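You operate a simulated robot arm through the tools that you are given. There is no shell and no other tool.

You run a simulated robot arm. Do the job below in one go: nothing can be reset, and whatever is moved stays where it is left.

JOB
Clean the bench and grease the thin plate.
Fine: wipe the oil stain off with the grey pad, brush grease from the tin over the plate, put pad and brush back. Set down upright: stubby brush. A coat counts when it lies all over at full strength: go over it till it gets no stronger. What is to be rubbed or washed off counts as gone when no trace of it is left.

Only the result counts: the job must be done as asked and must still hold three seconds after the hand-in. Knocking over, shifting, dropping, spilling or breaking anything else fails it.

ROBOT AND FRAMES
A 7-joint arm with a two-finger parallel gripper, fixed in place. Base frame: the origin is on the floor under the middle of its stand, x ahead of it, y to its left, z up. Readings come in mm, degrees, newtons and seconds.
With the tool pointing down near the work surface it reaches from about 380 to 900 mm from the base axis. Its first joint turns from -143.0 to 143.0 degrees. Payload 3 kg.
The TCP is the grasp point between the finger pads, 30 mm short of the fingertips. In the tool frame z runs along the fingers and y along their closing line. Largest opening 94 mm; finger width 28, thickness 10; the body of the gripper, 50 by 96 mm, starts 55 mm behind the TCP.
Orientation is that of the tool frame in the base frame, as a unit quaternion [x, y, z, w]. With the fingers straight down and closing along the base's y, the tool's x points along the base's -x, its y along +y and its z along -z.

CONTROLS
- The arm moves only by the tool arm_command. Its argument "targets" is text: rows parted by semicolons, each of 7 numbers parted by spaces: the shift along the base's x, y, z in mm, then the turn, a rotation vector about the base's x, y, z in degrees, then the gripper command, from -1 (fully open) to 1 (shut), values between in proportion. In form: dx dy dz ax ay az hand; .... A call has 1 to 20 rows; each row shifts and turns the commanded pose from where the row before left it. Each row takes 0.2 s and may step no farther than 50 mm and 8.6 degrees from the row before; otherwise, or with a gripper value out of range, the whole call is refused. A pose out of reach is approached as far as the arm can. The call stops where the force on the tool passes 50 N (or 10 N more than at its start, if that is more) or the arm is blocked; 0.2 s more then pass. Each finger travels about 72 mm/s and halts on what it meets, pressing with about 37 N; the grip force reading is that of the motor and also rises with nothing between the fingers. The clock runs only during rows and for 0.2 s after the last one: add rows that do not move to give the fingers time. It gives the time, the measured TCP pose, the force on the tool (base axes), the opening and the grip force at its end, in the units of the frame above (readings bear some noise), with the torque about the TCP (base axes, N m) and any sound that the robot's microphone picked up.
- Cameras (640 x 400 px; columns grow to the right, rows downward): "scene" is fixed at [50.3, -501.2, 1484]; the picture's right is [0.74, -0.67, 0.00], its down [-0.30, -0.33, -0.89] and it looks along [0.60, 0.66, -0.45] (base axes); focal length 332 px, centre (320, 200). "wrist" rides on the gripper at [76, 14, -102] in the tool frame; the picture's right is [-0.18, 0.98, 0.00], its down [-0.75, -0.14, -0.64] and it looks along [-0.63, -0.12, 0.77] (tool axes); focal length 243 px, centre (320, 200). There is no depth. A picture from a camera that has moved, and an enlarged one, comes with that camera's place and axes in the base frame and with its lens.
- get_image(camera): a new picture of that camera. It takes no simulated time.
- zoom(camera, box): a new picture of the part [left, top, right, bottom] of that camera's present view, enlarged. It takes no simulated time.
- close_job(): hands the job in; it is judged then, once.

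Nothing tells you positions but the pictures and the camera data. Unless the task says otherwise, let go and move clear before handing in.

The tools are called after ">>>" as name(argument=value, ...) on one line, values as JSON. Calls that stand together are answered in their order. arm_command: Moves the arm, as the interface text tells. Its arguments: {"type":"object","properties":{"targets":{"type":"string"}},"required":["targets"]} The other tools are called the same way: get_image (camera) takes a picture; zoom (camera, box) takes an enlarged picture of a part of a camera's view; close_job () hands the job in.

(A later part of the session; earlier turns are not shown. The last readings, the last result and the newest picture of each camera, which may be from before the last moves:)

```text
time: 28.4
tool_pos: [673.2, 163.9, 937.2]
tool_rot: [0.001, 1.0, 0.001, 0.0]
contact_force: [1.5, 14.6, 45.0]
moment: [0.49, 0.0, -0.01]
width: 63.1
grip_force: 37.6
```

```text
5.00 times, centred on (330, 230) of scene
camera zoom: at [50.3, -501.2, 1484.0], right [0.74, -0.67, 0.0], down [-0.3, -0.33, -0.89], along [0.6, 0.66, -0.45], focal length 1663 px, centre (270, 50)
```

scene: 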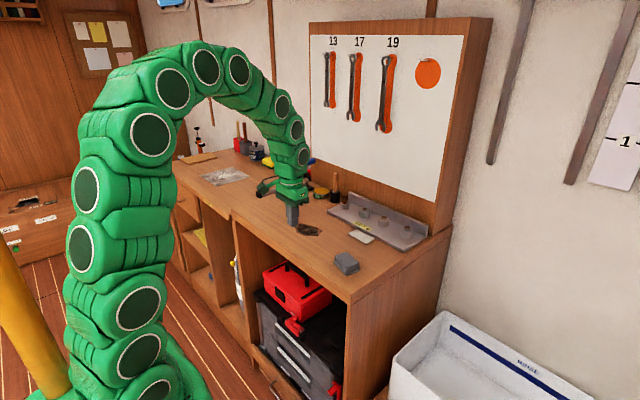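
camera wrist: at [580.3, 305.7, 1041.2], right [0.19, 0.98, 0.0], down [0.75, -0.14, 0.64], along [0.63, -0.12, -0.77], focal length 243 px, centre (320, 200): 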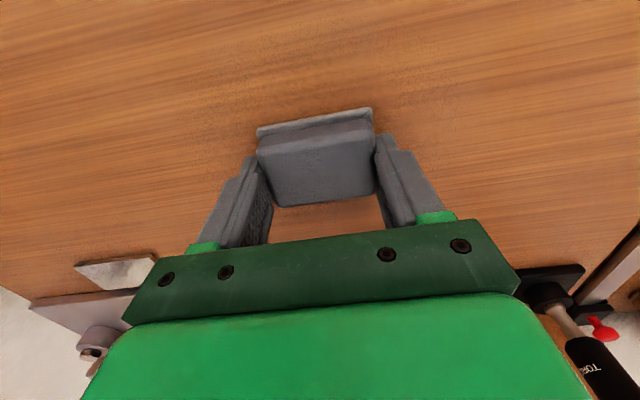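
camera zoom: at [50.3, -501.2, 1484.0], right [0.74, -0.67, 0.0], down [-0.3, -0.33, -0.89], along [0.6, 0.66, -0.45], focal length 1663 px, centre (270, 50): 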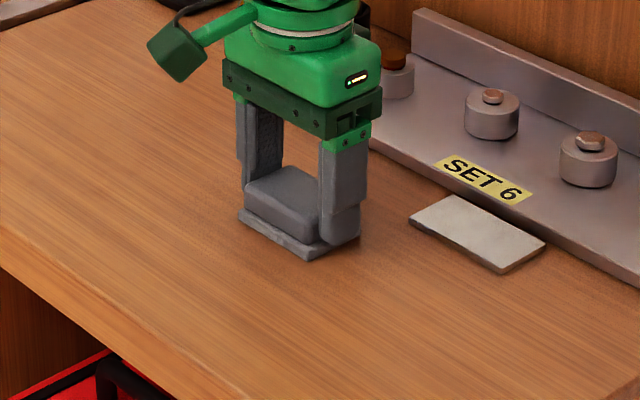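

I'll ease off and make another set of full-coverage passes going back toward the near edge.

>>> arm_command(targets="0 0 0.7 0 0 0 1; 12 0 0 0 0 0 1; 0 12 0 0 0 0 1; 0 12 0 0 0 0 1; 0 12 0 0 0 0 1; 0 12 0.1 0 0 0 1; 0 12 0 0 0 0 1; 0 12 0.1 0 0 0 1; 0 12 0 0 0 0 1; 0 12 0.1 0 0 0 1; 0 12 0 0 0 0 1; 0 12 0 0 0 0 1; 0 0 0 0 0 0 1")

>>> zoom(camera="scene", box=[270, 190, 390, 270])

```text
time: 31.2
tool_pos: [683.8, 282.3, 938.0]
tool_rot: [0.001, 1.0, 0.0, -0.001]
contact_force: [-3.4, -11.5, 39.0]
moment: [-0.43, 0.13, -0.01]
width: 62.9
grip_force: 37.0
```

```text
5.00 times, centred on (330, 230) of scene
camera zoom: at [50.3, -501.2, 1484.0], right [0.74, -0.67, 0.0], down [-0.3, -0.33, -0.89], along [0.6, 0.66, -0.45], focal length 1663 px, centre (270, 50)
```

zoom: 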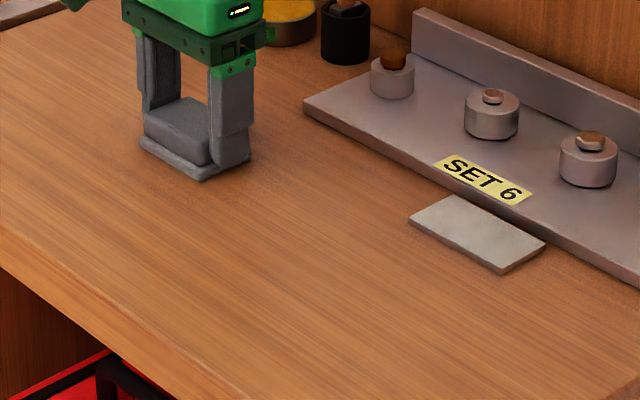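

Pressure is good throughout. I'll continue with passes at x≈665 and 645.

>>> arm_command(targets="0 0 0.4 0 0 0 1; -16 0 0 0 0 0 1; 0 -12 0 0 0 0 1; 0 -12 0 0 0 0 1; 0 -12 0 0 0 0 1; 0 -12 0.1 0 0 0 1; 0 -12 0 0 0 0 1; 0 -12 0.1 0 0 0 1; 0 -12 0 0 0 0 1; 0 -12 0 0 0 0 1; 0 -12 0 0 0 0 1; 0 -8 0 0 0 0 1; 0 0 0 0 0 0 1")

>>> zoom(camera="scene", box=[270, 190, 390, 270])

```text
time: 34.0
tool_pos: [668.1, 166.4, 939.2]
tool_rot: [0.002, 1.0, 0.001, 0.0]
contact_force: [0.3, 0.0, 0.5]
moment: [0.01, 0.0, 0.03]
width: 62.7
grip_force: 37.2
```

```text
5.00 times, centred on (330, 230) of scene
camera zoom: at [50.3, -501.2, 1484.0], right [0.74, -0.67, 0.0], down [-0.3, -0.33, -0.89], along [0.6, 0.66, -0.45], focal length 1663 px, centre (270, 50)
```

zoom: 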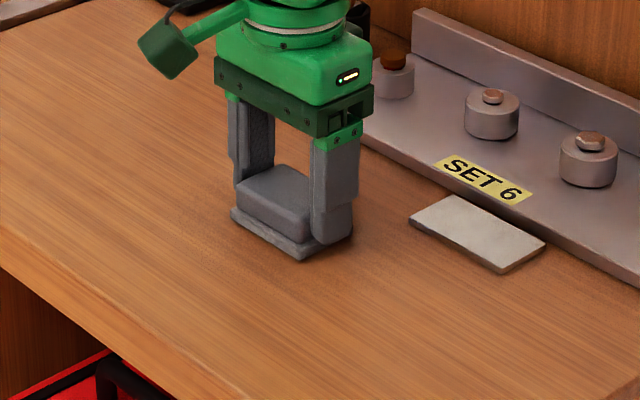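

Contact was lost by the end of that pass; I'll lower 0.7 mm and continue at x≈650.

>>> arm_command(targets="-16 0 -0.7 0 0 0 1; 0 12 0 0 0 0 1; 0 12 0 0 0 0 1; 0 0 0 0 0 0 1")

```text
time: 35.0
tool_pos: [648.4, 190.9, 938.3]
tool_rot: [0.001, 1.0, 0.0, -0.001]
contact_force: [0.4, -0.6, -0.6]
moment: [0.0, -0.01, -0.01]
width: 62.5
grip_force: 36.6
```

>>> arm_command(targets="0 -12 -0.5 0 0 0 1; 0 -12 -0.3 0 0 0 1; 0 12 0 0 0 0 1; 0 12 0 0 0 0 1; 0 0 0 0 0 0 1")

```text
time: 36.2
tool_pos: [651.3, 191.2, 937.4]
tool_rot: [0.001, 1.0, 0.0, 0.0]
contact_force: [1.7, -8.4, 24.2]
moment: [-0.34, 0.04, 0.01]
width: 62.8
grip_force: 36.6
```

Pressing at 24 N again. I'll continue the strokes.

>>> arm_command(targets="0 12 0 0 0 0 1; 0 12 0 0 0 0 1; 0 12 0 0 0 0 1; 0 12 0 0 0 0 1; 0 12 0 0 0 0 1; 0 12 0 0 0 0 1; 0 12 0 0 0 0 1; 0 12 0 0 0 0 1; -18 0 0.2 0 0 0 1; 0 -12 0 0 0 0 1; 0 -12 0 0 0 0 1; 0 -12 0 0 0 0 1; 0 -12 0 0 0 0 1; 0 0 0 0 0 0 1")

```text
time: 39.2
tool_pos: [634.7, 238.2, 937.0]
tool_rot: [0.001, 1.0, 0.0, 0.0]
contact_force: [1.3, 9.3, 37.1]
moment: [0.36, -0.01, 0.03]
width: 62.9
grip_force: 37.3
```

>>> arm_command(targets="0 -12 0.2 0 0 0 1; 0 -12 0 0 0 0 1; 0 -12 0 0 0 0 1; 0 -12 0 0 0 0 1; 0 -12 0 0 0 0 1; 0 -12 0 0 0 0 1; -18 0 0 0 0 0 1; 0 12 0 0 0 0 1; 0 12 0 0 0 0 1; 0 12 0 0 0 0 1; 0 0 0 0 0 0 1")

```text
time: 41.6
tool_pos: [615.2, 203.3, 936.9]
tool_rot: [0.001, 1.0, 0.0, -0.001]
contact_force: [-1.3, -5.0, 14.4]
moment: [-0.2, 0.02, -0.04]
width: 63.2
grip_force: 37.0
```

>>> arm_command(targets="0 12 0 0 0 0 1; 0 12 0 0 0 0 1; 0 12 0 0 0 0 1; 0 12 0 0 0 0 1; 0 12 0 0 0 0 1; 0 12 0 0 0 0 1; 0 10 0 0 0 0 1; 0 0 0 0 0 0 1; 0 0 5 0 0 0 1; 0 0 12 0 0 0 1; 0 0 12 0 0 0 1; 0 0 10 0 0 0 1; 0 0 0 0 0 0 1")

>>> get_image(camera="wrist")

>>> zoom(camera="scene", box=[270, 190, 370, 260])

```text
time: 44.4
tool_pos: [615.8, 283.9, 975.8]
tool_rot: [0.001, 1.0, 0.0, -0.001]
contact_force: [-0.5, -0.2, -1.0]
moment: [0.01, 0.0, 0.01]
width: 62.7
grip_force: 37.0
```

```text
taken
camera wrist: at [541.0, 299.6, 1079.5], right [0.19, 0.98, 0.0], down [0.75, -0.14, 0.64], along [0.63, -0.12, -0.77], focal length 243 px, centre (320, 200)
```

wrist: 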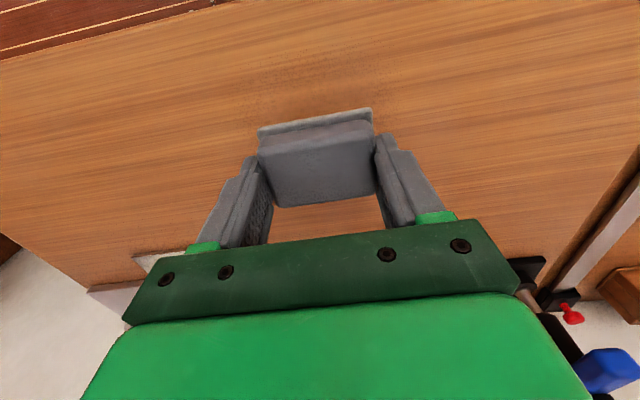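

```text
5.71 times, centred on (320, 225) of scene
camera zoom: at [50.3, -501.2, 1484.0], right [0.74, -0.67, 0.0], down [-0.3, -0.33, -0.89], along [0.6, 0.66, -0.45], focal length 1900 px, centre (320, 57)
```

zoom: 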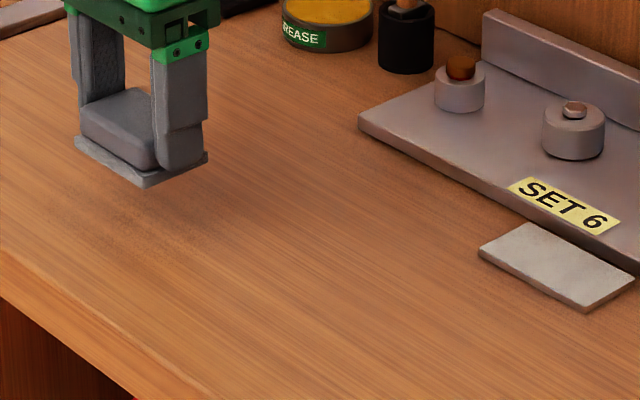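

The bench looks clean from the scene. I'll zoom in close on the former stain area from both cameras to check for faint traces.

>>> zoom(camera="scene", box=[285, 205, 345, 245])

>>> zoom(camera="wrist", box=[130, 80, 270, 200])

>>> zoom(camera="wrist", box=[240, 60, 420, 240])

```text
10.00 times, centred on (315, 225) of scene
camera zoom: at [50.3, -501.2, 1484.0], right [0.74, -0.67, 0.0], down [-0.3, -0.33, -0.89], along [0.6, 0.66, -0.45], focal length 3325 px, centre (370, -50)
```

zoom: 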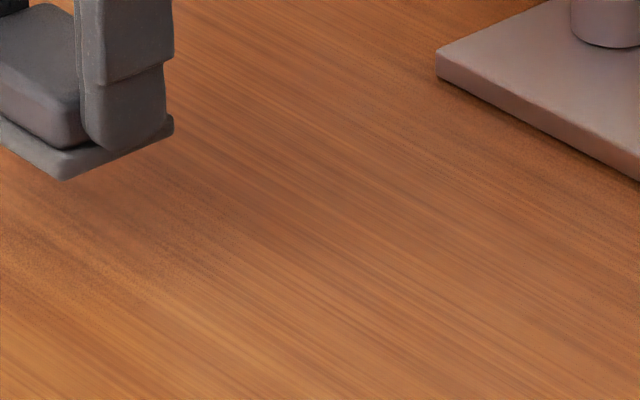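

```text
3.33 times, centred on (200, 140) of wrist
camera zoom: at [541.0, 299.6, 1079.5], right [0.19, 0.98, 0.0], down [0.75, -0.14, 0.64], along [0.63, -0.12, -0.77], focal length 809 px, centre (720, 400)
```

zoom: 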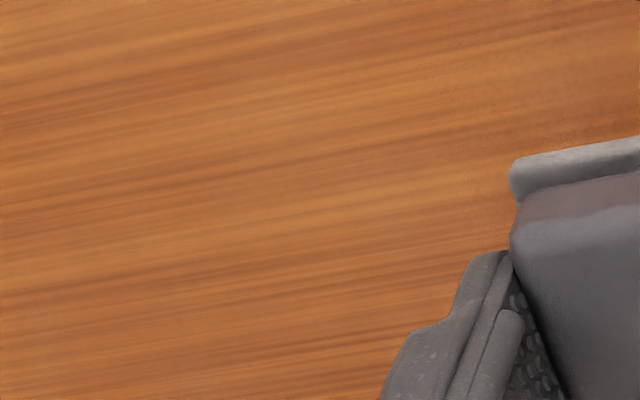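

```text
2.22 times, centred on (330, 150) of wrist
camera zoom: at [541.0, 299.6, 1079.5], right [0.19, 0.98, 0.0], down [0.75, -0.14, 0.64], along [0.63, -0.12, -0.77], focal length 539 px, centre (298, 311)
```

zoom: 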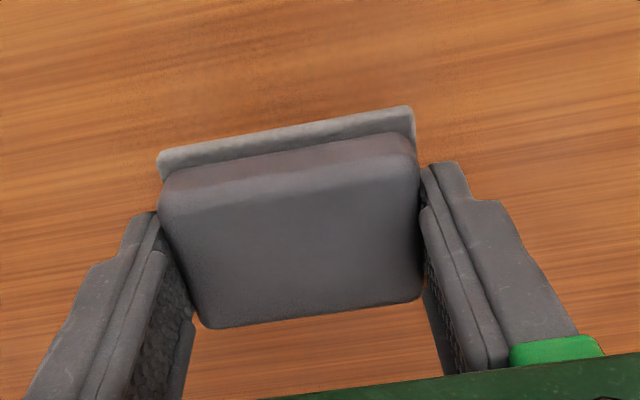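

No trace is visible in the close-ups. I'll carry the pad back to its original place at TCP ≈ (609, 5) with zero yaw.

>>> arm_command(targets="0 -8 0 0 0 0 1; 0 -15 0 0 0 0 1; 0 -22 0 0 0 0 1; 0 -25 0 0 0 0 1; 0 -25 0 0 0 0 1; 0 -25 0 0 0 0 1; -1 -25 0 0 0 0 1; -1 -25 0 0 0 0 1; -1 -25 0 0 0 0 1; -1 -25 0 0 0 0 1; -1 -22 -4 0 0 0 1; -1 -17 -4 0 0 0 1; -1 -12 -4 0 0 0 1; 0 -8 -4 0 0 0 1; 0 0 0 0 0 0 1")

>>> get_image(camera="wrist")

>>> zoom(camera="scene", box=[310, 225, 400, 285])

>>> zoom(camera="scene", box=[260, 195, 350, 255])

```text
time: 47.6
tool_pos: [609.2, 6.2, 960.0]
tool_rot: [0.002, 1.0, -0.001, -0.001]
contact_force: [1.1, -0.8, -0.6]
moment: [0.01, 0.03, 0.0]
width: 62.9
grip_force: 36.9
```

```text
taken
camera wrist: at [533.9, 21.1, 1063.6], right [0.19, 0.98, 0.0], down [0.75, -0.14, 0.64], along [0.63, -0.12, -0.77], focal length 243 px, centre (320, 200)
```

wrist: 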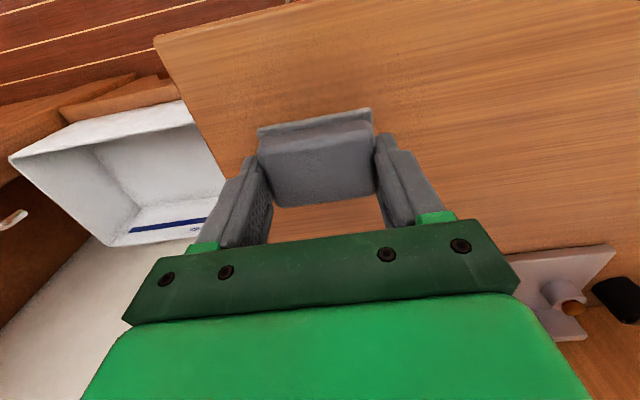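

```text
6.67 times, centred on (355, 255) of scene
camera zoom: at [50.3, -501.2, 1484.0], right [0.74, -0.67, 0.0], down [-0.3, -0.33, -0.89], along [0.6, 0.66, -0.45], focal length 2217 px, centre (87, -167)
```

zoom: 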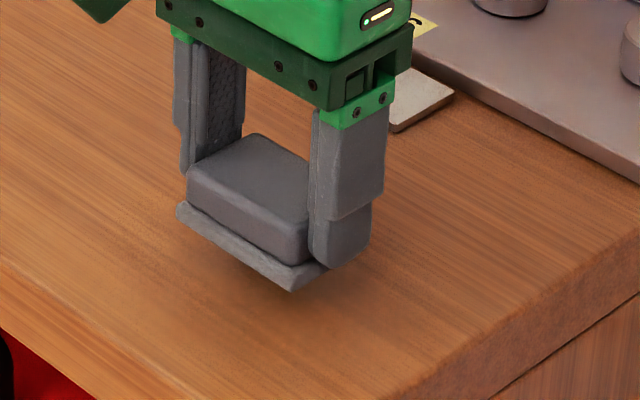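

```text
6.67 times, centred on (305, 225) of scene
camera zoom: at [50.3, -501.2, 1484.0], right [0.74, -0.67, 0.0], down [-0.3, -0.33, -0.89], along [0.6, 0.66, -0.45], focal length 2217 px, centre (420, 33)
```

zoom: 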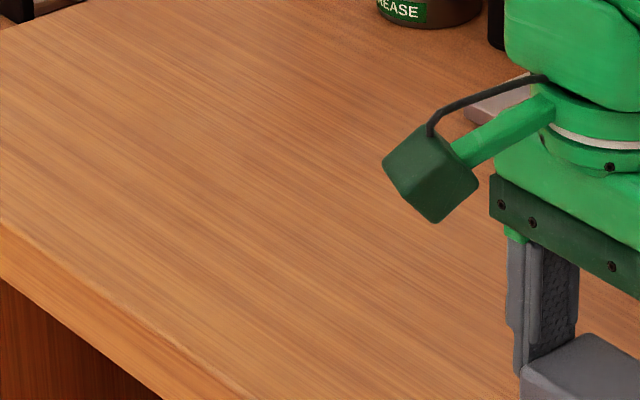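

The bench is clean. I'll lower the pad onto its spot.

>>> arm_command(targets="0 -1 -7 0 0 0 1; 0 0 -7 0 0 0 1; 0 0 -5 0 0 0 1; 0 0 -2 0 0 0 1; 0 0 0 0 0 0 1")

>>> zoom(camera="scene", box=[320, 240, 380, 280])

```text
time: 48.8
tool_pos: [608.0, 5.0, 939.2]
tool_rot: [0.0, 1.0, 0.0, -0.001]
contact_force: [0.5, 0.0, -0.2]
moment: [-0.01, 0.02, 0.03]
width: 62.8
grip_force: 36.7
```

```text
10.00 times, centred on (350, 260) of scene
camera zoom: at [50.3, -501.2, 1484.0], right [0.74, -0.67, 0.0], down [-0.3, -0.33, -0.89], along [0.6, 0.66, -0.45], focal length 3325 px, centre (20, -400)
```

zoom: 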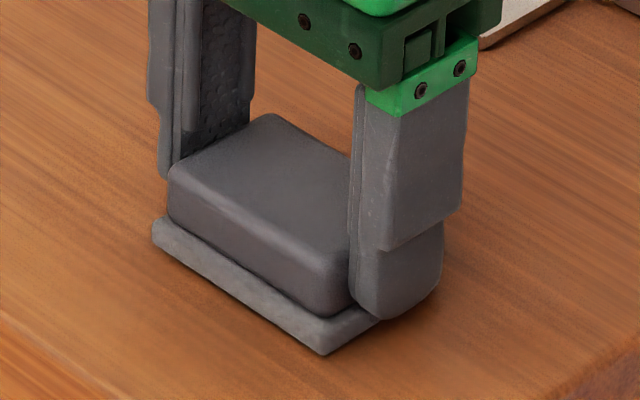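

The pad matches its original outline within a millimetre or two. I'll set it down, release and rise.

>>> arm_command(targets="1.2 -0.5 -1 0 0 0 1; 0 0 -0.5 0 0 0 1; 0 0 0 0 0 0 0.5; 0 0 0 0 0 0 0; 0 0 0 0 0 0 -1; 0 0 0 0 0 0 -1; 0 0 0 0 0 0 -1; 0 0 0 0 0 0 -1")

>>> zoom(camera="scene", box=[320, 240, 380, 280])

```text
time: 50.6
tool_pos: [608.4, 4.3, 937.6]
tool_rot: [0.002, 1.0, 0.0, -0.002]
contact_force: [0.7, -0.1, 0.0]
moment: [0.0, 0.0, 0.0]
width: 93.9
grip_force: 0.0
```

```text
10.00 times, centred on (350, 260) of scene
camera zoom: at [50.3, -501.2, 1484.0], right [0.74, -0.67, 0.0], down [-0.3, -0.33, -0.89], along [0.6, 0.66, -0.45], focal length 3325 px, centre (20, -400)
```

zoom: 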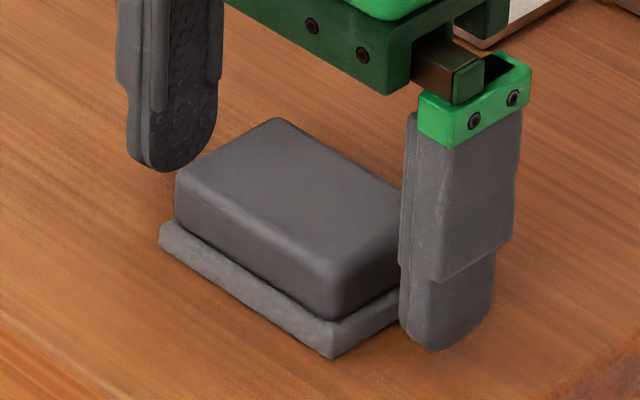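

The pad is back where it was. I'll rise and move toward the brush and tin to look at them.

>>> arm_command(targets="0 0 20 0 0 0 -1; 0 0 40 0 0 0 -1; 0 0 45 0 0 0 -1; 0 0 45 0 0 0 -1; 0 0 40 0 0 0 -1; 15 45 0 0 0 0 -1; 15 45 0 0 0 0 -1; 15 45 0 0 0 0 -1; 15 45 0 0 0 0 -1; 15 45 0 0 0 0 -1; 20 45 0 0 0 0 -1; 30 35 0 0 0 0 -1; 30 20 0 0 0 0 -1; 0 0 0 0 0 0 -1")

>>> get_image(camera="wrist")

>>> get_image(camera="scene")

```text
time: 53.6
tool_pos: [756.5, 324.0, 1128.9]
tool_rot: [0.0, 1.0, 0.0, 0.0]
contact_force: [-0.1, -0.6, -0.1]
moment: [0.02, 0.01, -0.01]
width: 94.2
grip_force: 0.0
out of reach, approached as far as the arm can: row 13
```

```text
taken
camera wrist: at [682.4, 338.0, 1232.6], right [0.19, 0.98, 0.0], down [0.75, -0.14, 0.64], along [0.63, -0.12, -0.77], focal length 243 px, centre (320, 200)
```

wrist: 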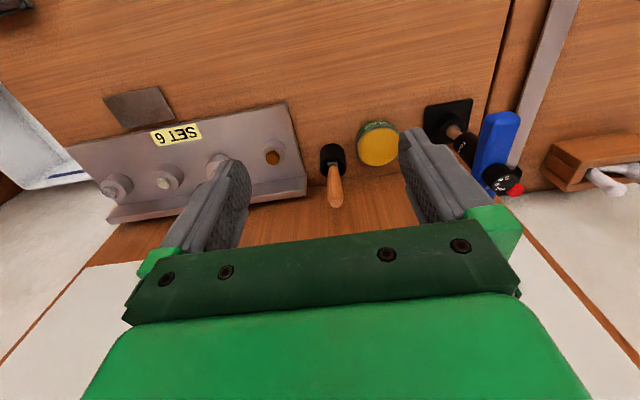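

```text
taken
```

scene: 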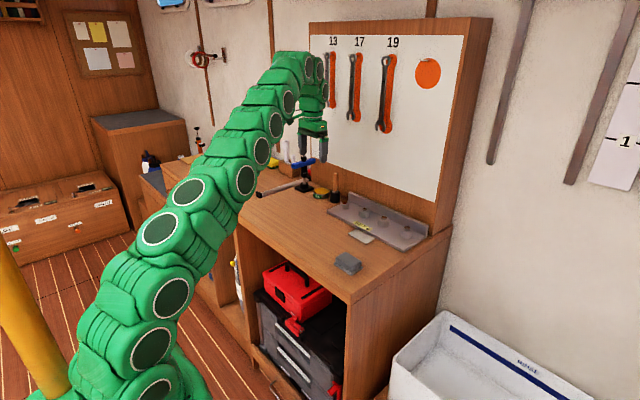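

The arm's reach is limited at this height (about 823 mm). From here I can see the tin and brush well, so I'll zoom in to measure them.

>>> zoom(camera="wrist", box=[290, 100, 430, 220])

>>> zoom(camera="wrist", box=[80, 70, 300, 210])

```text
3.33 times, centred on (360, 160) of wrist
camera zoom: at [682.4, 338.0, 1232.6], right [0.19, 0.98, 0.0], down [0.75, -0.14, 0.64], along [0.63, -0.12, -0.77], focal length 809 px, centre (187, 333)
```

zoom: 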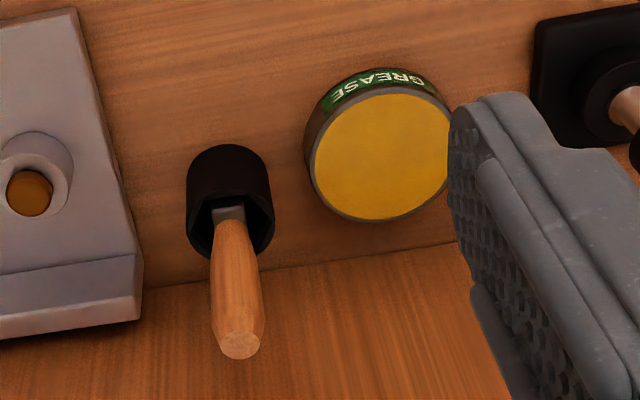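

```text
2.86 times, centred on (190, 140) of wrist
camera zoom: at [682.4, 338.0, 1232.6], right [0.19, 0.98, 0.0], down [0.75, -0.14, 0.64], along [0.63, -0.12, -0.77], focal length 693 px, centre (691, 371)
```

zoom: 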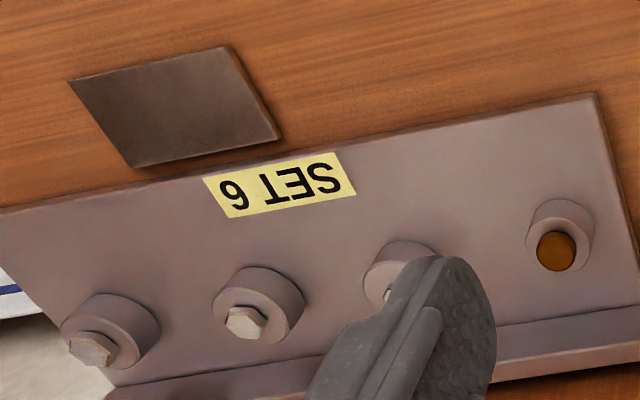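

The brush stands vertical at about (870, 321) with its handle top near z≈1016. The tin is at about (861, 390), z≈919, and the plate spans x 730–772, y 38–120. Both tools lie beyond straight-down reach, so I'll yaw about 20° and tilt the fingers outward about 25°.

>>> arm_command(targets="-30 -20 -20 0 0 6.8 -1; -10 -5 -20 0 0 6.8 -1; 0 0 0 0 0 6.7 -1; 0 0 0 2.88 -7.79 0 -1; 0 0 0 2.88 -7.79 0 -1; 0 0 0 2.88 -7.79 0 -1; 0 0 0 0 0 0 -1")

>>> get_image(camera="wrist")

>>> get_image(camera="scene")

```text
time: 55.2
tool_pos: [714.5, 297.3, 1089.2]
tool_rot: [-0.171, 0.962, 0.038, 0.212]
contact_force: [-0.3, -0.2, 0.1]
moment: [0.0, -0.01, 0.02]
width: 94.0
grip_force: 0.0
```

```text
taken
camera wrist: at [606.2, 272.0, 1150.6], right [-0.18, 0.98, 0.08], down [0.44, 0.01, 0.9], along [0.88, 0.2, -0.43], focal length 243 px, centre (320, 200)
```

wrist: 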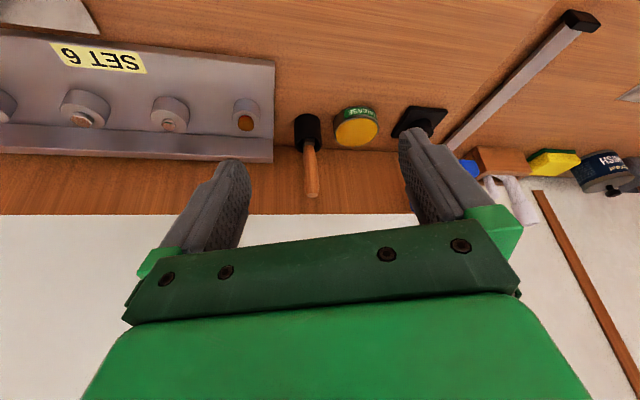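

```text
taken
```

scene: 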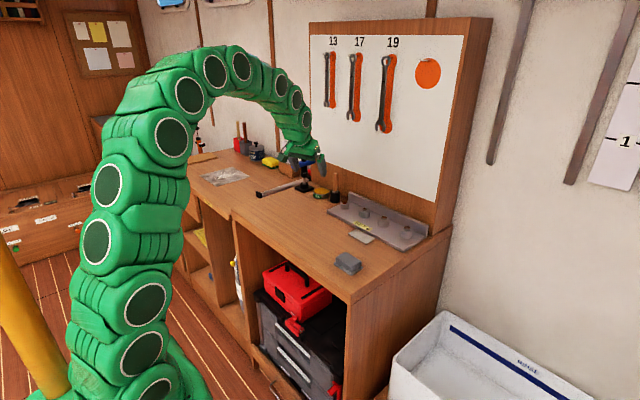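

The tilt works. I'll move to the pre-grasp point about 100 mm back from the handle along the finger direction.

>>> arm_command(targets="38.6 3.2 -3.9 0 0 0 -1; 38.6 3.2 -3.9 0 0 0 -1; 38.6 3.2 -3.9 0 0 0 -1; 0 0 0 0 0 0 -1")

>>> get_image(camera="wrist")

>>> zoom(camera="scene", box=[270, 130, 390, 220])

```text
time: 56.2
tool_pos: [830.8, 306.4, 1077.1]
tool_rot: [-0.172, 0.962, 0.037, 0.211]
contact_force: [0.2, -0.3, 0.1]
moment: [0.0, -0.05, -0.03]
width: 93.8
grip_force: 0.1
```

```text
taken
camera wrist: at [720.5, 280.7, 1140.2], right [-0.18, 0.98, 0.08], down [0.44, 0.01, 0.9], along [0.88, 0.2, -0.43], focal length 243 px, centre (320, 200)
```

wrist: 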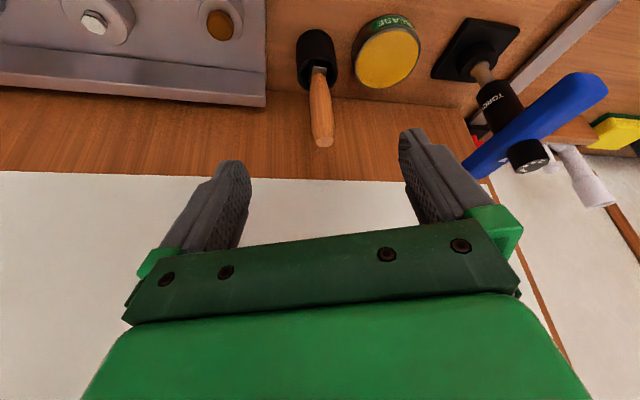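

```text
4.44 times, centred on (330, 175) of scene
camera zoom: at [50.3, -501.2, 1484.0], right [0.74, -0.67, 0.0], down [-0.3, -0.33, -0.89], along [0.6, 0.66, -0.45], focal length 1478 px, centre (276, 311)
```

zoom: 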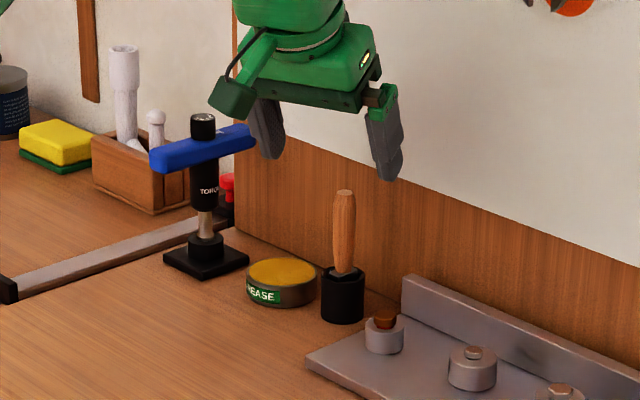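

The handle lies within about 1 mm of the closing plane. I'll descend along the approach line in two stages.

>>> arm_command(targets="8 3.1 -18 0 0 0 -1; 8 3.1 -18 0 0 0 -1; 8 3.1 -18 0 0 0 -1; 0 0 0 0 0 0 -1")

>>> get_image(camera="wrist")

>>> zoom(camera="scene", box=[290, 140, 380, 215])

```text
time: 57.2
tool_pos: [854.7, 315.9, 1023.2]
tool_rot: [-0.171, 0.962, 0.037, 0.211]
contact_force: [-0.3, -0.4, 0.7]
moment: [-0.04, 0.0, -0.01]
width: 93.8
grip_force: 0.0
```

```text
taken
camera wrist: at [745.5, 291.7, 1084.3], right [-0.18, 0.98, 0.08], down [0.44, 0.01, 0.9], along [0.88, 0.2, -0.43], focal length 243 px, centre (320, 200)
```

wrist: 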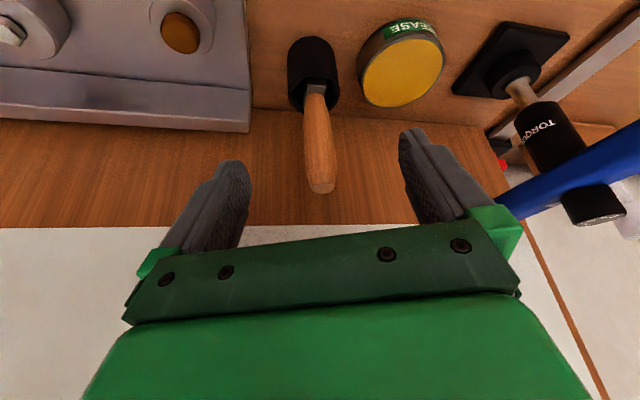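

```text
5.33 times, centred on (335, 178) of scene
camera zoom: at [50.3, -501.2, 1484.0], right [0.74, -0.67, 0.0], down [-0.3, -0.33, -0.89], along [0.6, 0.66, -0.45], focal length 1773 px, centre (240, 320)
```

zoom: 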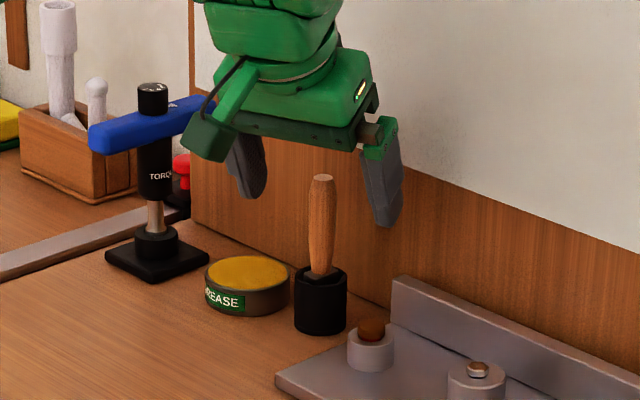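

The handle is centred between the fingers. I'll go the last ~36 mm and check again before closing.

>>> arm_command(targets="7.7 3 -18 0 0 0 -1; 7.6 3.1 -18 0 0 0 -1; 0 0 0 0 0 0 -1")

>>> get_image(camera="wrist")

>>> zoom(camera="scene", box=[290, 140, 380, 215])

```text
time: 58.0
tool_pos: [869.8, 322.6, 986.4]
tool_rot: [-0.172, 0.962, 0.038, 0.211]
contact_force: [0.1, 0.4, 0.2]
moment: [-0.01, -0.03, -0.01]
width: 93.9
grip_force: 0.0
```

```text
taken
camera wrist: at [760.8, 296.9, 1047.5], right [-0.18, 0.98, 0.08], down [0.44, 0.01, 0.9], along [0.88, 0.2, -0.43], focal length 243 px, centre (320, 200)
```

wrist: 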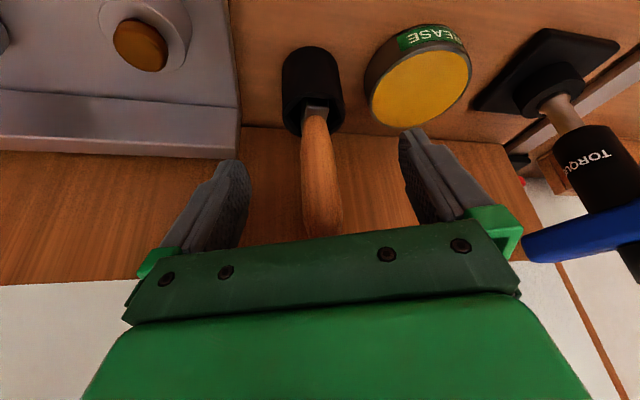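

```text
5.33 times, centred on (335, 178) of scene
camera zoom: at [50.3, -501.2, 1484.0], right [0.74, -0.67, 0.0], down [-0.3, -0.33, -0.89], along [0.6, 0.66, -0.45], focal length 1773 px, centre (240, 320)
```

zoom: 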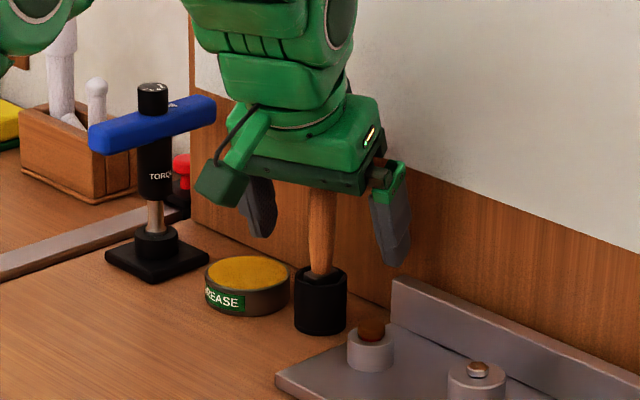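

The handle is centred, so I'll close the fingers.

>>> arm_command(targets="0 0 0 0 0 0 0.2; 0 0 0 0 0 0 0.4; 0 0 0 0 0 0 1; 0 0 0 0 0 0 1; 0 0 0 0 0 0 1; 0 0 0 0 0 0 1; 0 0 0 0 0 0 1")

>>> get_image(camera="wrist")

>>> zoom(camera="scene", box=[300, 150, 370, 210])

```text
time: 59.6
tool_pos: [869.3, 320.9, 984.9]
tool_rot: [-0.171, 0.962, 0.038, 0.211]
contact_force: [-0.6, 1.4, 0.7]
moment: [0.02, 0.01, -0.03]
width: 18.3
grip_force: 37.0
```

```text
taken
camera wrist: at [760.9, 297.1, 1047.6], right [-0.18, 0.98, 0.08], down [0.44, 0.01, 0.9], along [0.88, 0.2, -0.43], focal length 243 px, centre (320, 200)
```

wrist: 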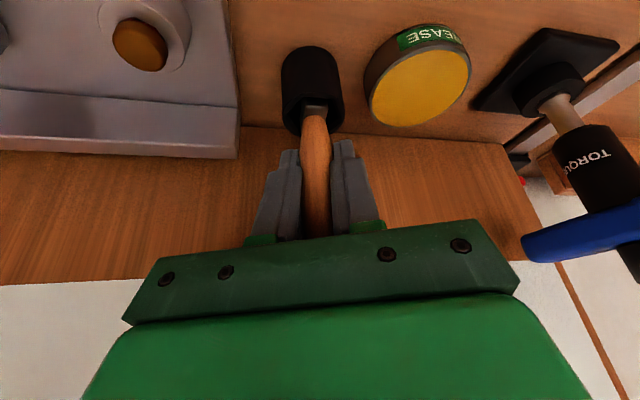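

```text
6.67 times, centred on (335, 180) of scene
camera zoom: at [50.3, -501.2, 1484.0], right [0.74, -0.67, 0.0], down [-0.3, -0.33, -0.89], along [0.6, 0.66, -0.45], focal length 2217 px, centre (220, 333)
```

zoom: 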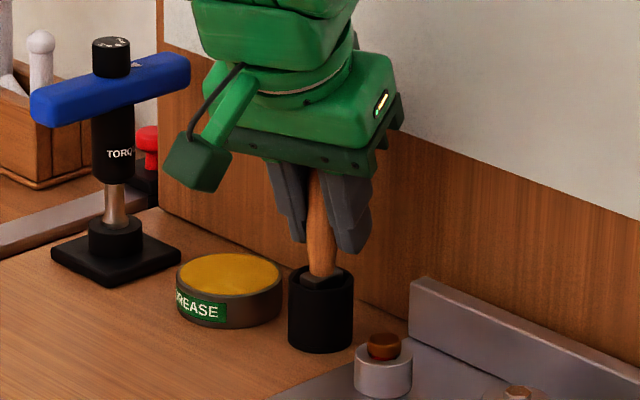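

The brush is gripped at 18.3 mm wide; I'll call this pose H. I'll lift it slowly straight up out of the cup.

>>> arm_command(targets="0 0 3 0 0 0 1; 0 0 6 0 0 0 1; 0 0 8 0 0 0 1; 0 0 10 0 0 0 1; 0 0 10 0 0 0 1; 0 0 10 0 0 0 1; 0 0 8 0 0 0 1; 0 0 0 0 0 0 1")

>>> get_image(camera="wrist")

>>> zoom(camera="scene", box=[300, 140, 370, 210])

```text
time: 61.4
tool_pos: [871.1, 323.1, 1040.1]
tool_rot: [-0.171, 0.962, 0.038, 0.211]
contact_force: [-0.3, 0.2, -0.3]
moment: [0.04, -0.01, 0.01]
width: 18.3
grip_force: 37.0
```

```text
taken
camera wrist: at [761.7, 298.3, 1101.7], right [-0.18, 0.98, 0.08], down [0.44, 0.01, 0.9], along [0.88, 0.2, -0.43], focal length 243 px, centre (320, 200)
```

wrist: 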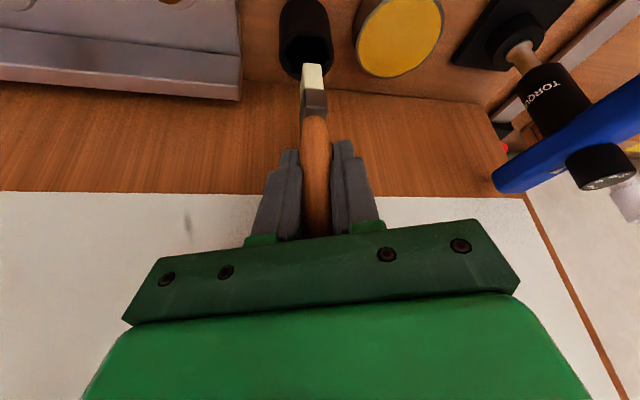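

```text
5.71 times, centred on (335, 175) of scene
camera zoom: at [50.3, -501.2, 1484.0], right [0.74, -0.67, 0.0], down [-0.3, -0.33, -0.89], along [0.6, 0.66, -0.45], focal length 1900 px, centre (234, 343)
```

zoom: 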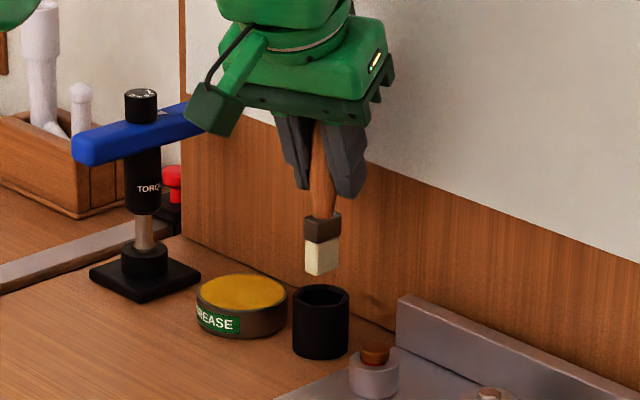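

The brush came out cleanly: dark ferrule, cream bristles, with the tip about 85 mm below the TCP. A closer look at the bristle dimensions before dipping.

>>> zoom(camera="scene", box=[320, 170, 350, 195])

>>> zoom(camera="wrist", box=[270, 0, 400, 150])

```text
16.00 times, centred on (335, 182) of scene
camera zoom: at [50.3, -501.2, 1484.0], right [0.74, -0.67, 0.0], down [-0.3, -0.33, -0.89], along [0.6, 0.66, -0.45], focal length 5320 px, centre (80, 480)
```

zoom: 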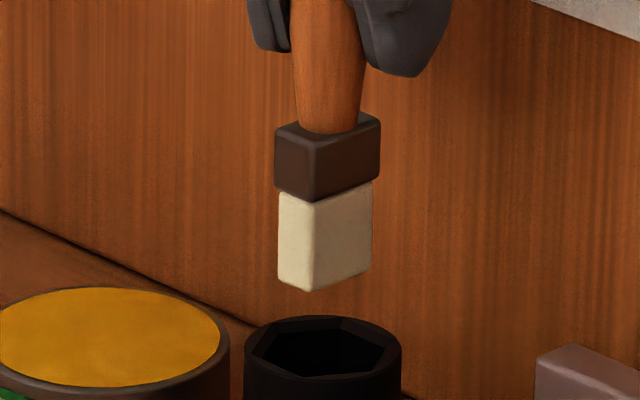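

```text
2.67 times, centred on (335, 75) of wrist
camera zoom: at [761.7, 298.3, 1101.7], right [-0.18, 0.98, 0.08], down [0.44, 0.01, 0.9], along [0.88, 0.2, -0.43], focal length 647 px, centre (280, 533)
```

zoom: 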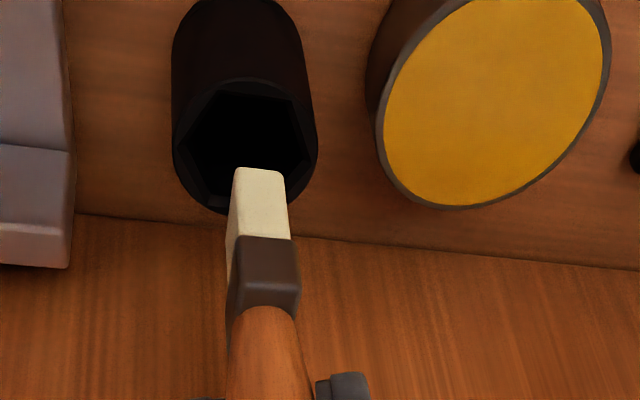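

The bristle block is about 19 mm (x) × 12.5 mm (y), axis-aligned. I'll move over the grease tin at the same height and check alignment.

>>> arm_command(targets="-2 12 0 0 0 0 1; -2.5 18 0 0 0 0 1; -2.5 20 0 0 0 0 1; -2.5 17.5 0 0 0 0 1; 0 0 0 0 0 0 1")

>>> get_image(camera="wrist")

>>> zoom(camera="scene", box=[280, 140, 360, 210])

```text
time: 62.6
tool_pos: [859.2, 391.8, 1042.0]
tool_rot: [-0.171, 0.961, 0.038, 0.212]
contact_force: [-0.1, 0.5, 0.4]
moment: [-0.01, -0.02, 0.01]
width: 18.0
grip_force: 36.6
```

```text
taken
camera wrist: at [750.2, 367.0, 1103.5], right [-0.18, 0.98, 0.08], down [0.44, 0.01, 0.9], along [0.88, 0.2, -0.43], focal length 243 px, centre (320, 200)
```

wrist: 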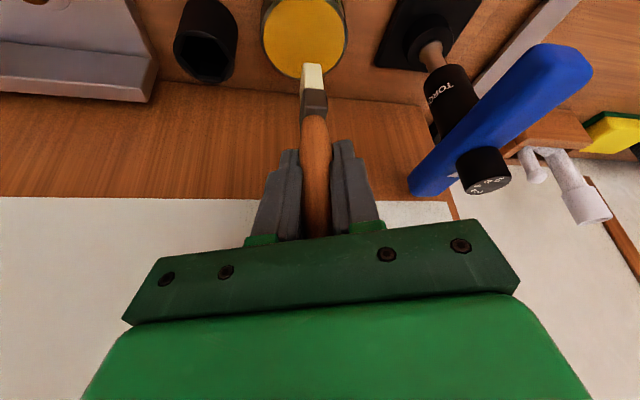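

```text
5.71 times, centred on (320, 175) of scene
camera zoom: at [50.3, -501.2, 1484.0], right [0.74, -0.67, 0.0], down [-0.3, -0.33, -0.89], along [0.6, 0.66, -0.45], focal length 1900 px, centre (320, 343)
```

zoom: 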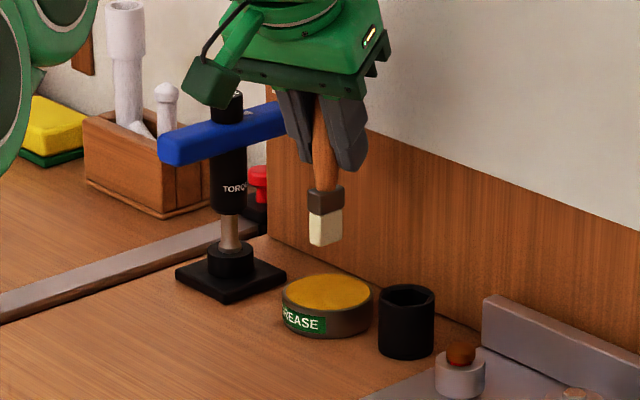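

The bristles are above the middle of the tin. I'll lower gradually toward the grease surface, expecting contact near TCP z≈1003.

>>> arm_command(targets="0 0 -10 0 0 0 1; 0 0 -10 0 0 0 1; 0 0 -8 0 0 0 1; 0 0 -3 0 0 0 1; 0 0 -2 0 0 0 1; 0 0 0 0 0 0 1")

>>> zoom(camera="scene", box=[300, 165, 350, 205])

>>> get_image(camera="wrist")

```text
time: 64.0
tool_pos: [860.7, 390.8, 1008.8]
tool_rot: [-0.171, 0.962, 0.037, 0.212]
contact_force: [-0.1, 0.5, -0.2]
moment: [-0.01, 0.03, 0.04]
width: 18.0
grip_force: 37.1
```

```text
10.00 times, centred on (325, 185) of scene
camera zoom: at [50.3, -501.2, 1484.0], right [0.74, -0.67, 0.0], down [-0.3, -0.33, -0.89], along [0.6, 0.66, -0.45], focal length 3325 px, centre (270, 350)
```

zoom: 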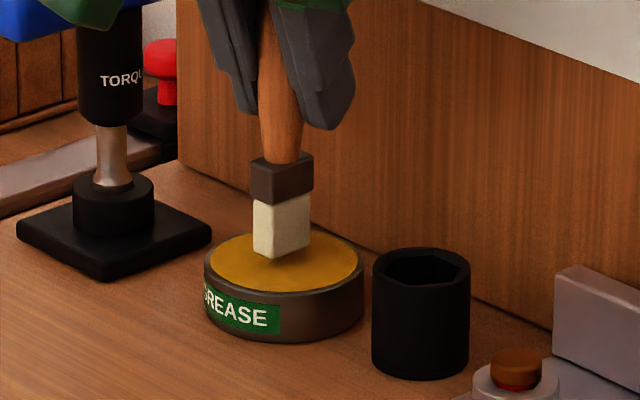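

```text
taken
camera wrist: at [750.8, 366.6, 1070.3], right [-0.18, 0.98, 0.08], down [0.44, 0.01, 0.9], along [0.88, 0.2, -0.43], focal length 243 px, centre (320, 200)
```

wrist: 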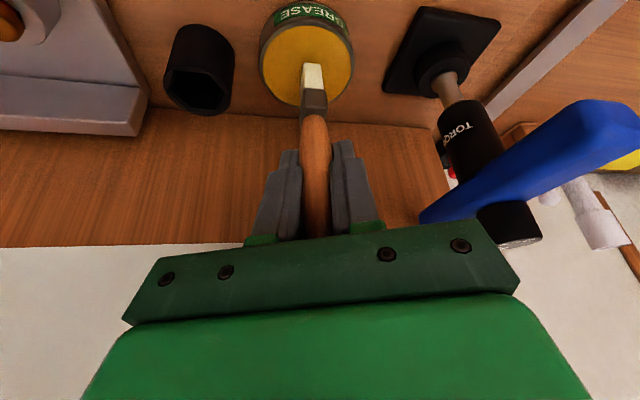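

The tip is just above the grease. I'll lower further in 1–2 mm steps until it is in the grease.

>>> arm_command(targets="0 0 -2 0 0 0 1; 0 0 -2 0 0 0 1; 0 0 -1 0 0 0 1; 0 0 -1 0 0 0 1; 0 0 0 0 0 0 1")

>>> zoom(camera="scene", box=[305, 165, 345, 200])

```text
time: 65.2
tool_pos: [861.1, 391.8, 1003.5]
tool_rot: [-0.172, 0.961, 0.038, 0.214]
contact_force: [0.8, -0.9, 10.3]
moment: [-0.08, -0.04, -0.01]
width: 17.9
grip_force: 37.0
```

```text
11.43 times, centred on (325, 182) of scene
camera zoom: at [50.3, -501.2, 1484.0], right [0.74, -0.67, 0.0], down [-0.3, -0.33, -0.89], along [0.6, 0.66, -0.45], focal length 3800 px, centre (263, 400)
```

zoom: 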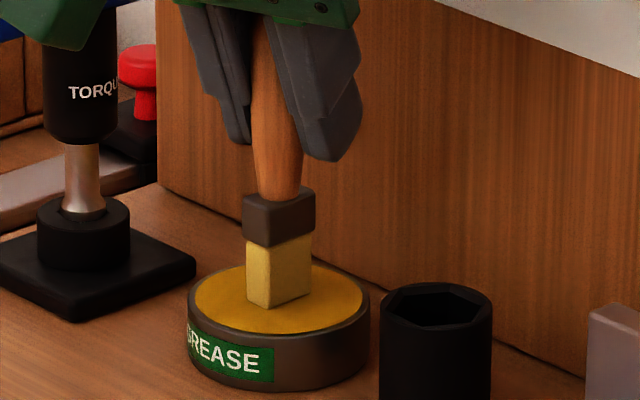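

The bristles have turned yellow, so the brush is loaded. I'll dwell briefly, lift and carry it over the plate.

>>> arm_command(targets="0 0 0 0 0 0 1; 0 0 0 0 0 0 1; 0 0 4 0 0 0 1; 0 0 8 0 0 0 1; 0 0 12 0 0 0 1; 0 0 14 0 0 0 1; 0 0 10 0 0 0 1; -4 -14 0 0 0 0 1; -8 -24 0 0 0 0 1; -10 -28 0 0 0 0 1; -10 -30 0 0 0 0 1; -11 -30 0 0 0 0 1; -11 -32 0 0 0 0 1; -11 -32 0 0 0 0 1; -11 -32 0 0 0 0 1; -11 -30 0 0 0 0 1; -10 -26 0 0 0 0 1; -8 -20 0 0 0 0 1; -5 -14 0 0 0 0 1; 0 0 0 0 0 0 1")

>>> get_image(camera="wrist")

>>> zoom(camera="scene", box=[320, 190, 420, 260])

```text
time: 69.4
tool_pos: [750.4, 76.4, 1051.8]
tool_rot: [-0.171, 0.962, 0.038, 0.211]
contact_force: [0.4, -0.2, -0.7]
moment: [0.04, 0.01, 0.0]
width: 17.9
grip_force: 36.7
```

```text
taken
camera wrist: at [641.1, 51.3, 1113.0], right [-0.18, 0.98, 0.08], down [0.44, 0.01, 0.9], along [0.88, 0.2, -0.43], focal length 243 px, centre (320, 200)
```

wrist: 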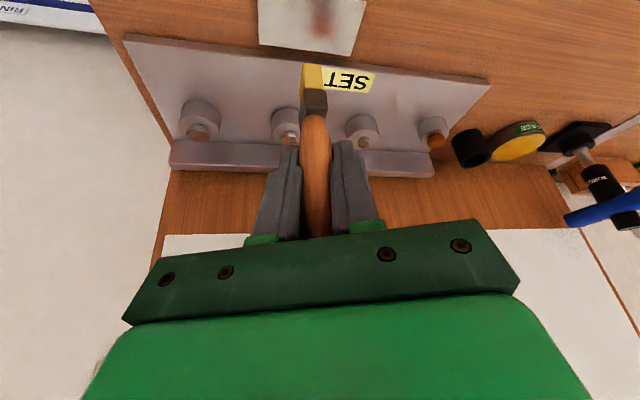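

```text
5.71 times, centred on (370, 225) of scene
camera zoom: at [50.3, -501.2, 1484.0], right [0.74, -0.67, 0.0], down [-0.3, -0.33, -0.89], along [0.6, 0.66, -0.45], focal length 1900 px, centre (34, 57)
```

zoom: 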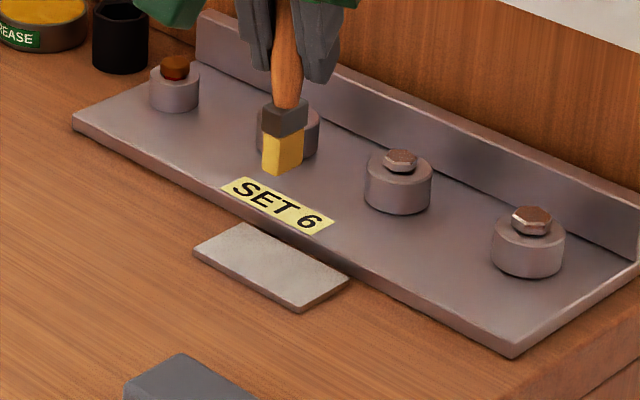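

The plate appears to span about x 732–774, y 40–120 and the brush is above its middle. I'll go down to about 10 mm above it and compare directly.

>>> arm_command(targets="1 3 -12 0 0 0 1; 1 1 -14 0 0 0 1; 0 0 -14 0 0 0 1; 0 0 -10 0 0 0 1; 0 0 0 0 0 0 1")

>>> get_image(camera="wrist")

>>> zoom(camera="scene", box=[340, 200, 400, 250])

>>> zoom(camera="wrist", box=[230, 0, 400, 130])

```text
time: 70.6
tool_pos: [750.8, 81.3, 997.6]
tool_rot: [-0.171, 0.962, 0.038, 0.211]
contact_force: [0.3, 0.1, -0.1]
moment: [-0.04, -0.01, 0.0]
width: 18.1
grip_force: 37.4
```

```text
taken
camera wrist: at [641.8, 56.1, 1060.7], right [-0.18, 0.98, 0.08], down [0.44, 0.01, 0.9], along [0.88, 0.2, -0.43], focal length 243 px, centre (320, 200)
```

wrist: 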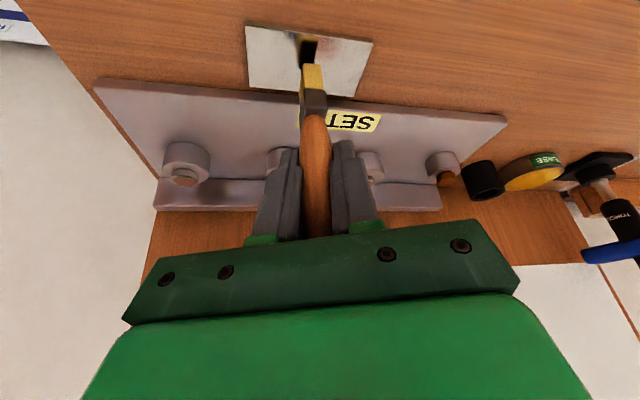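

```text
8.00 times, centred on (370, 225) of scene
camera zoom: at [50.3, -501.2, 1484.0], right [0.74, -0.67, 0.0], down [-0.3, -0.33, -0.89], along [0.6, 0.66, -0.45], focal length 2660 px, centre (-80, 0)
```

zoom: 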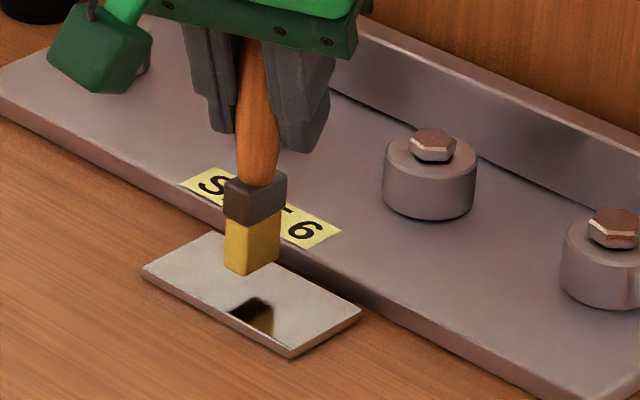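

```text
3.08 times, centred on (315, 65) of wrist
camera zoom: at [641.8, 56.1, 1060.7], right [-0.18, 0.98, 0.08], down [0.44, 0.01, 0.9], along [0.88, 0.2, -0.43], focal length 746 px, centre (335, 615)
```

zoom: 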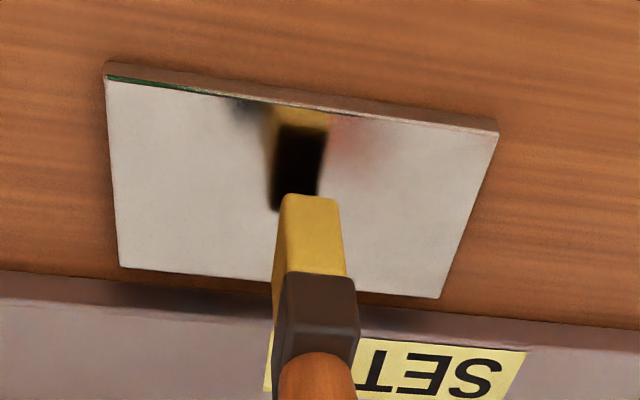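

Both views agree that the brush is centred on the plate within about a millimetre, with the tip about 13 mm above. The plate is about 42×79 mm. I'll lower until light contact.

>>> arm_command(targets="0 0 -5 0 0 0 1; 0 0 -4 0 0 0 1; 0 0 -1.5 0 0 0 1; 0 0 -0.7 0 0 0 1; 0 0 0 0 0 0 1")

>>> zoom(camera="scene", box=[345, 210, 395, 250])

```text
time: 71.8
tool_pos: [751.0, 82.6, 988.8]
tool_rot: [-0.171, 0.961, 0.038, 0.212]
contact_force: [0.5, 0.5, -0.2]
moment: [-0.04, -0.02, 0.0]
width: 17.9
grip_force: 36.9
```

```text
10.00 times, centred on (370, 230) of scene
camera zoom: at [50.3, -501.2, 1484.0], right [0.74, -0.67, 0.0], down [-0.3, -0.33, -0.89], along [0.6, 0.66, -0.45], focal length 3325 px, centre (-180, -100)
```

zoom: 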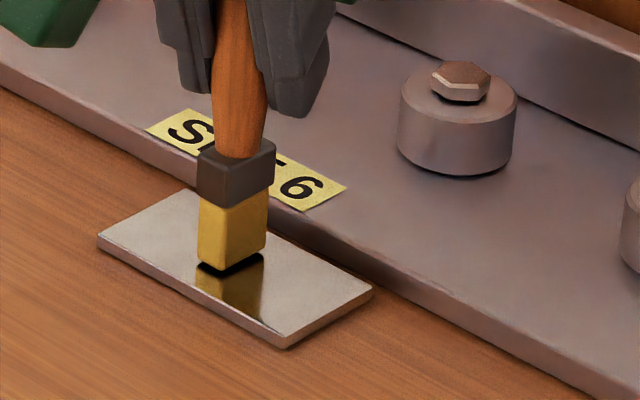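

About a millimetre left. I'll continue in half-millimetre steps.

>>> arm_command(targets="0 0 -0.5 0 0 0 1; 0 0 -0.5 0 0 0 1; 0 0 0 0 0 0 1")

>>> zoom(camera="scene", box=[345, 210, 395, 250])

```text
time: 72.6
tool_pos: [751.0, 81.9, 989.8]
tool_rot: [-0.172, 0.961, 0.038, 0.212]
contact_force: [-0.2, 0.8, 7.6]
moment: [0.02, 0.18, -0.01]
width: 18.0
grip_force: 36.6
```

```text
10.00 times, centred on (370, 230) of scene
camera zoom: at [50.3, -501.2, 1484.0], right [0.74, -0.67, 0.0], down [-0.3, -0.33, -0.89], along [0.6, 0.66, -0.45], focal length 3325 px, centre (-180, -100)
```

zoom: 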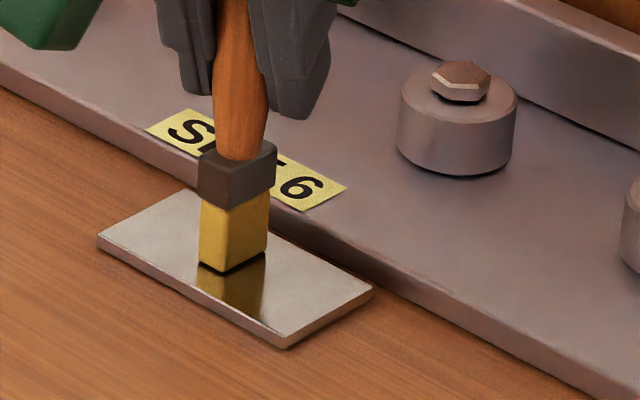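

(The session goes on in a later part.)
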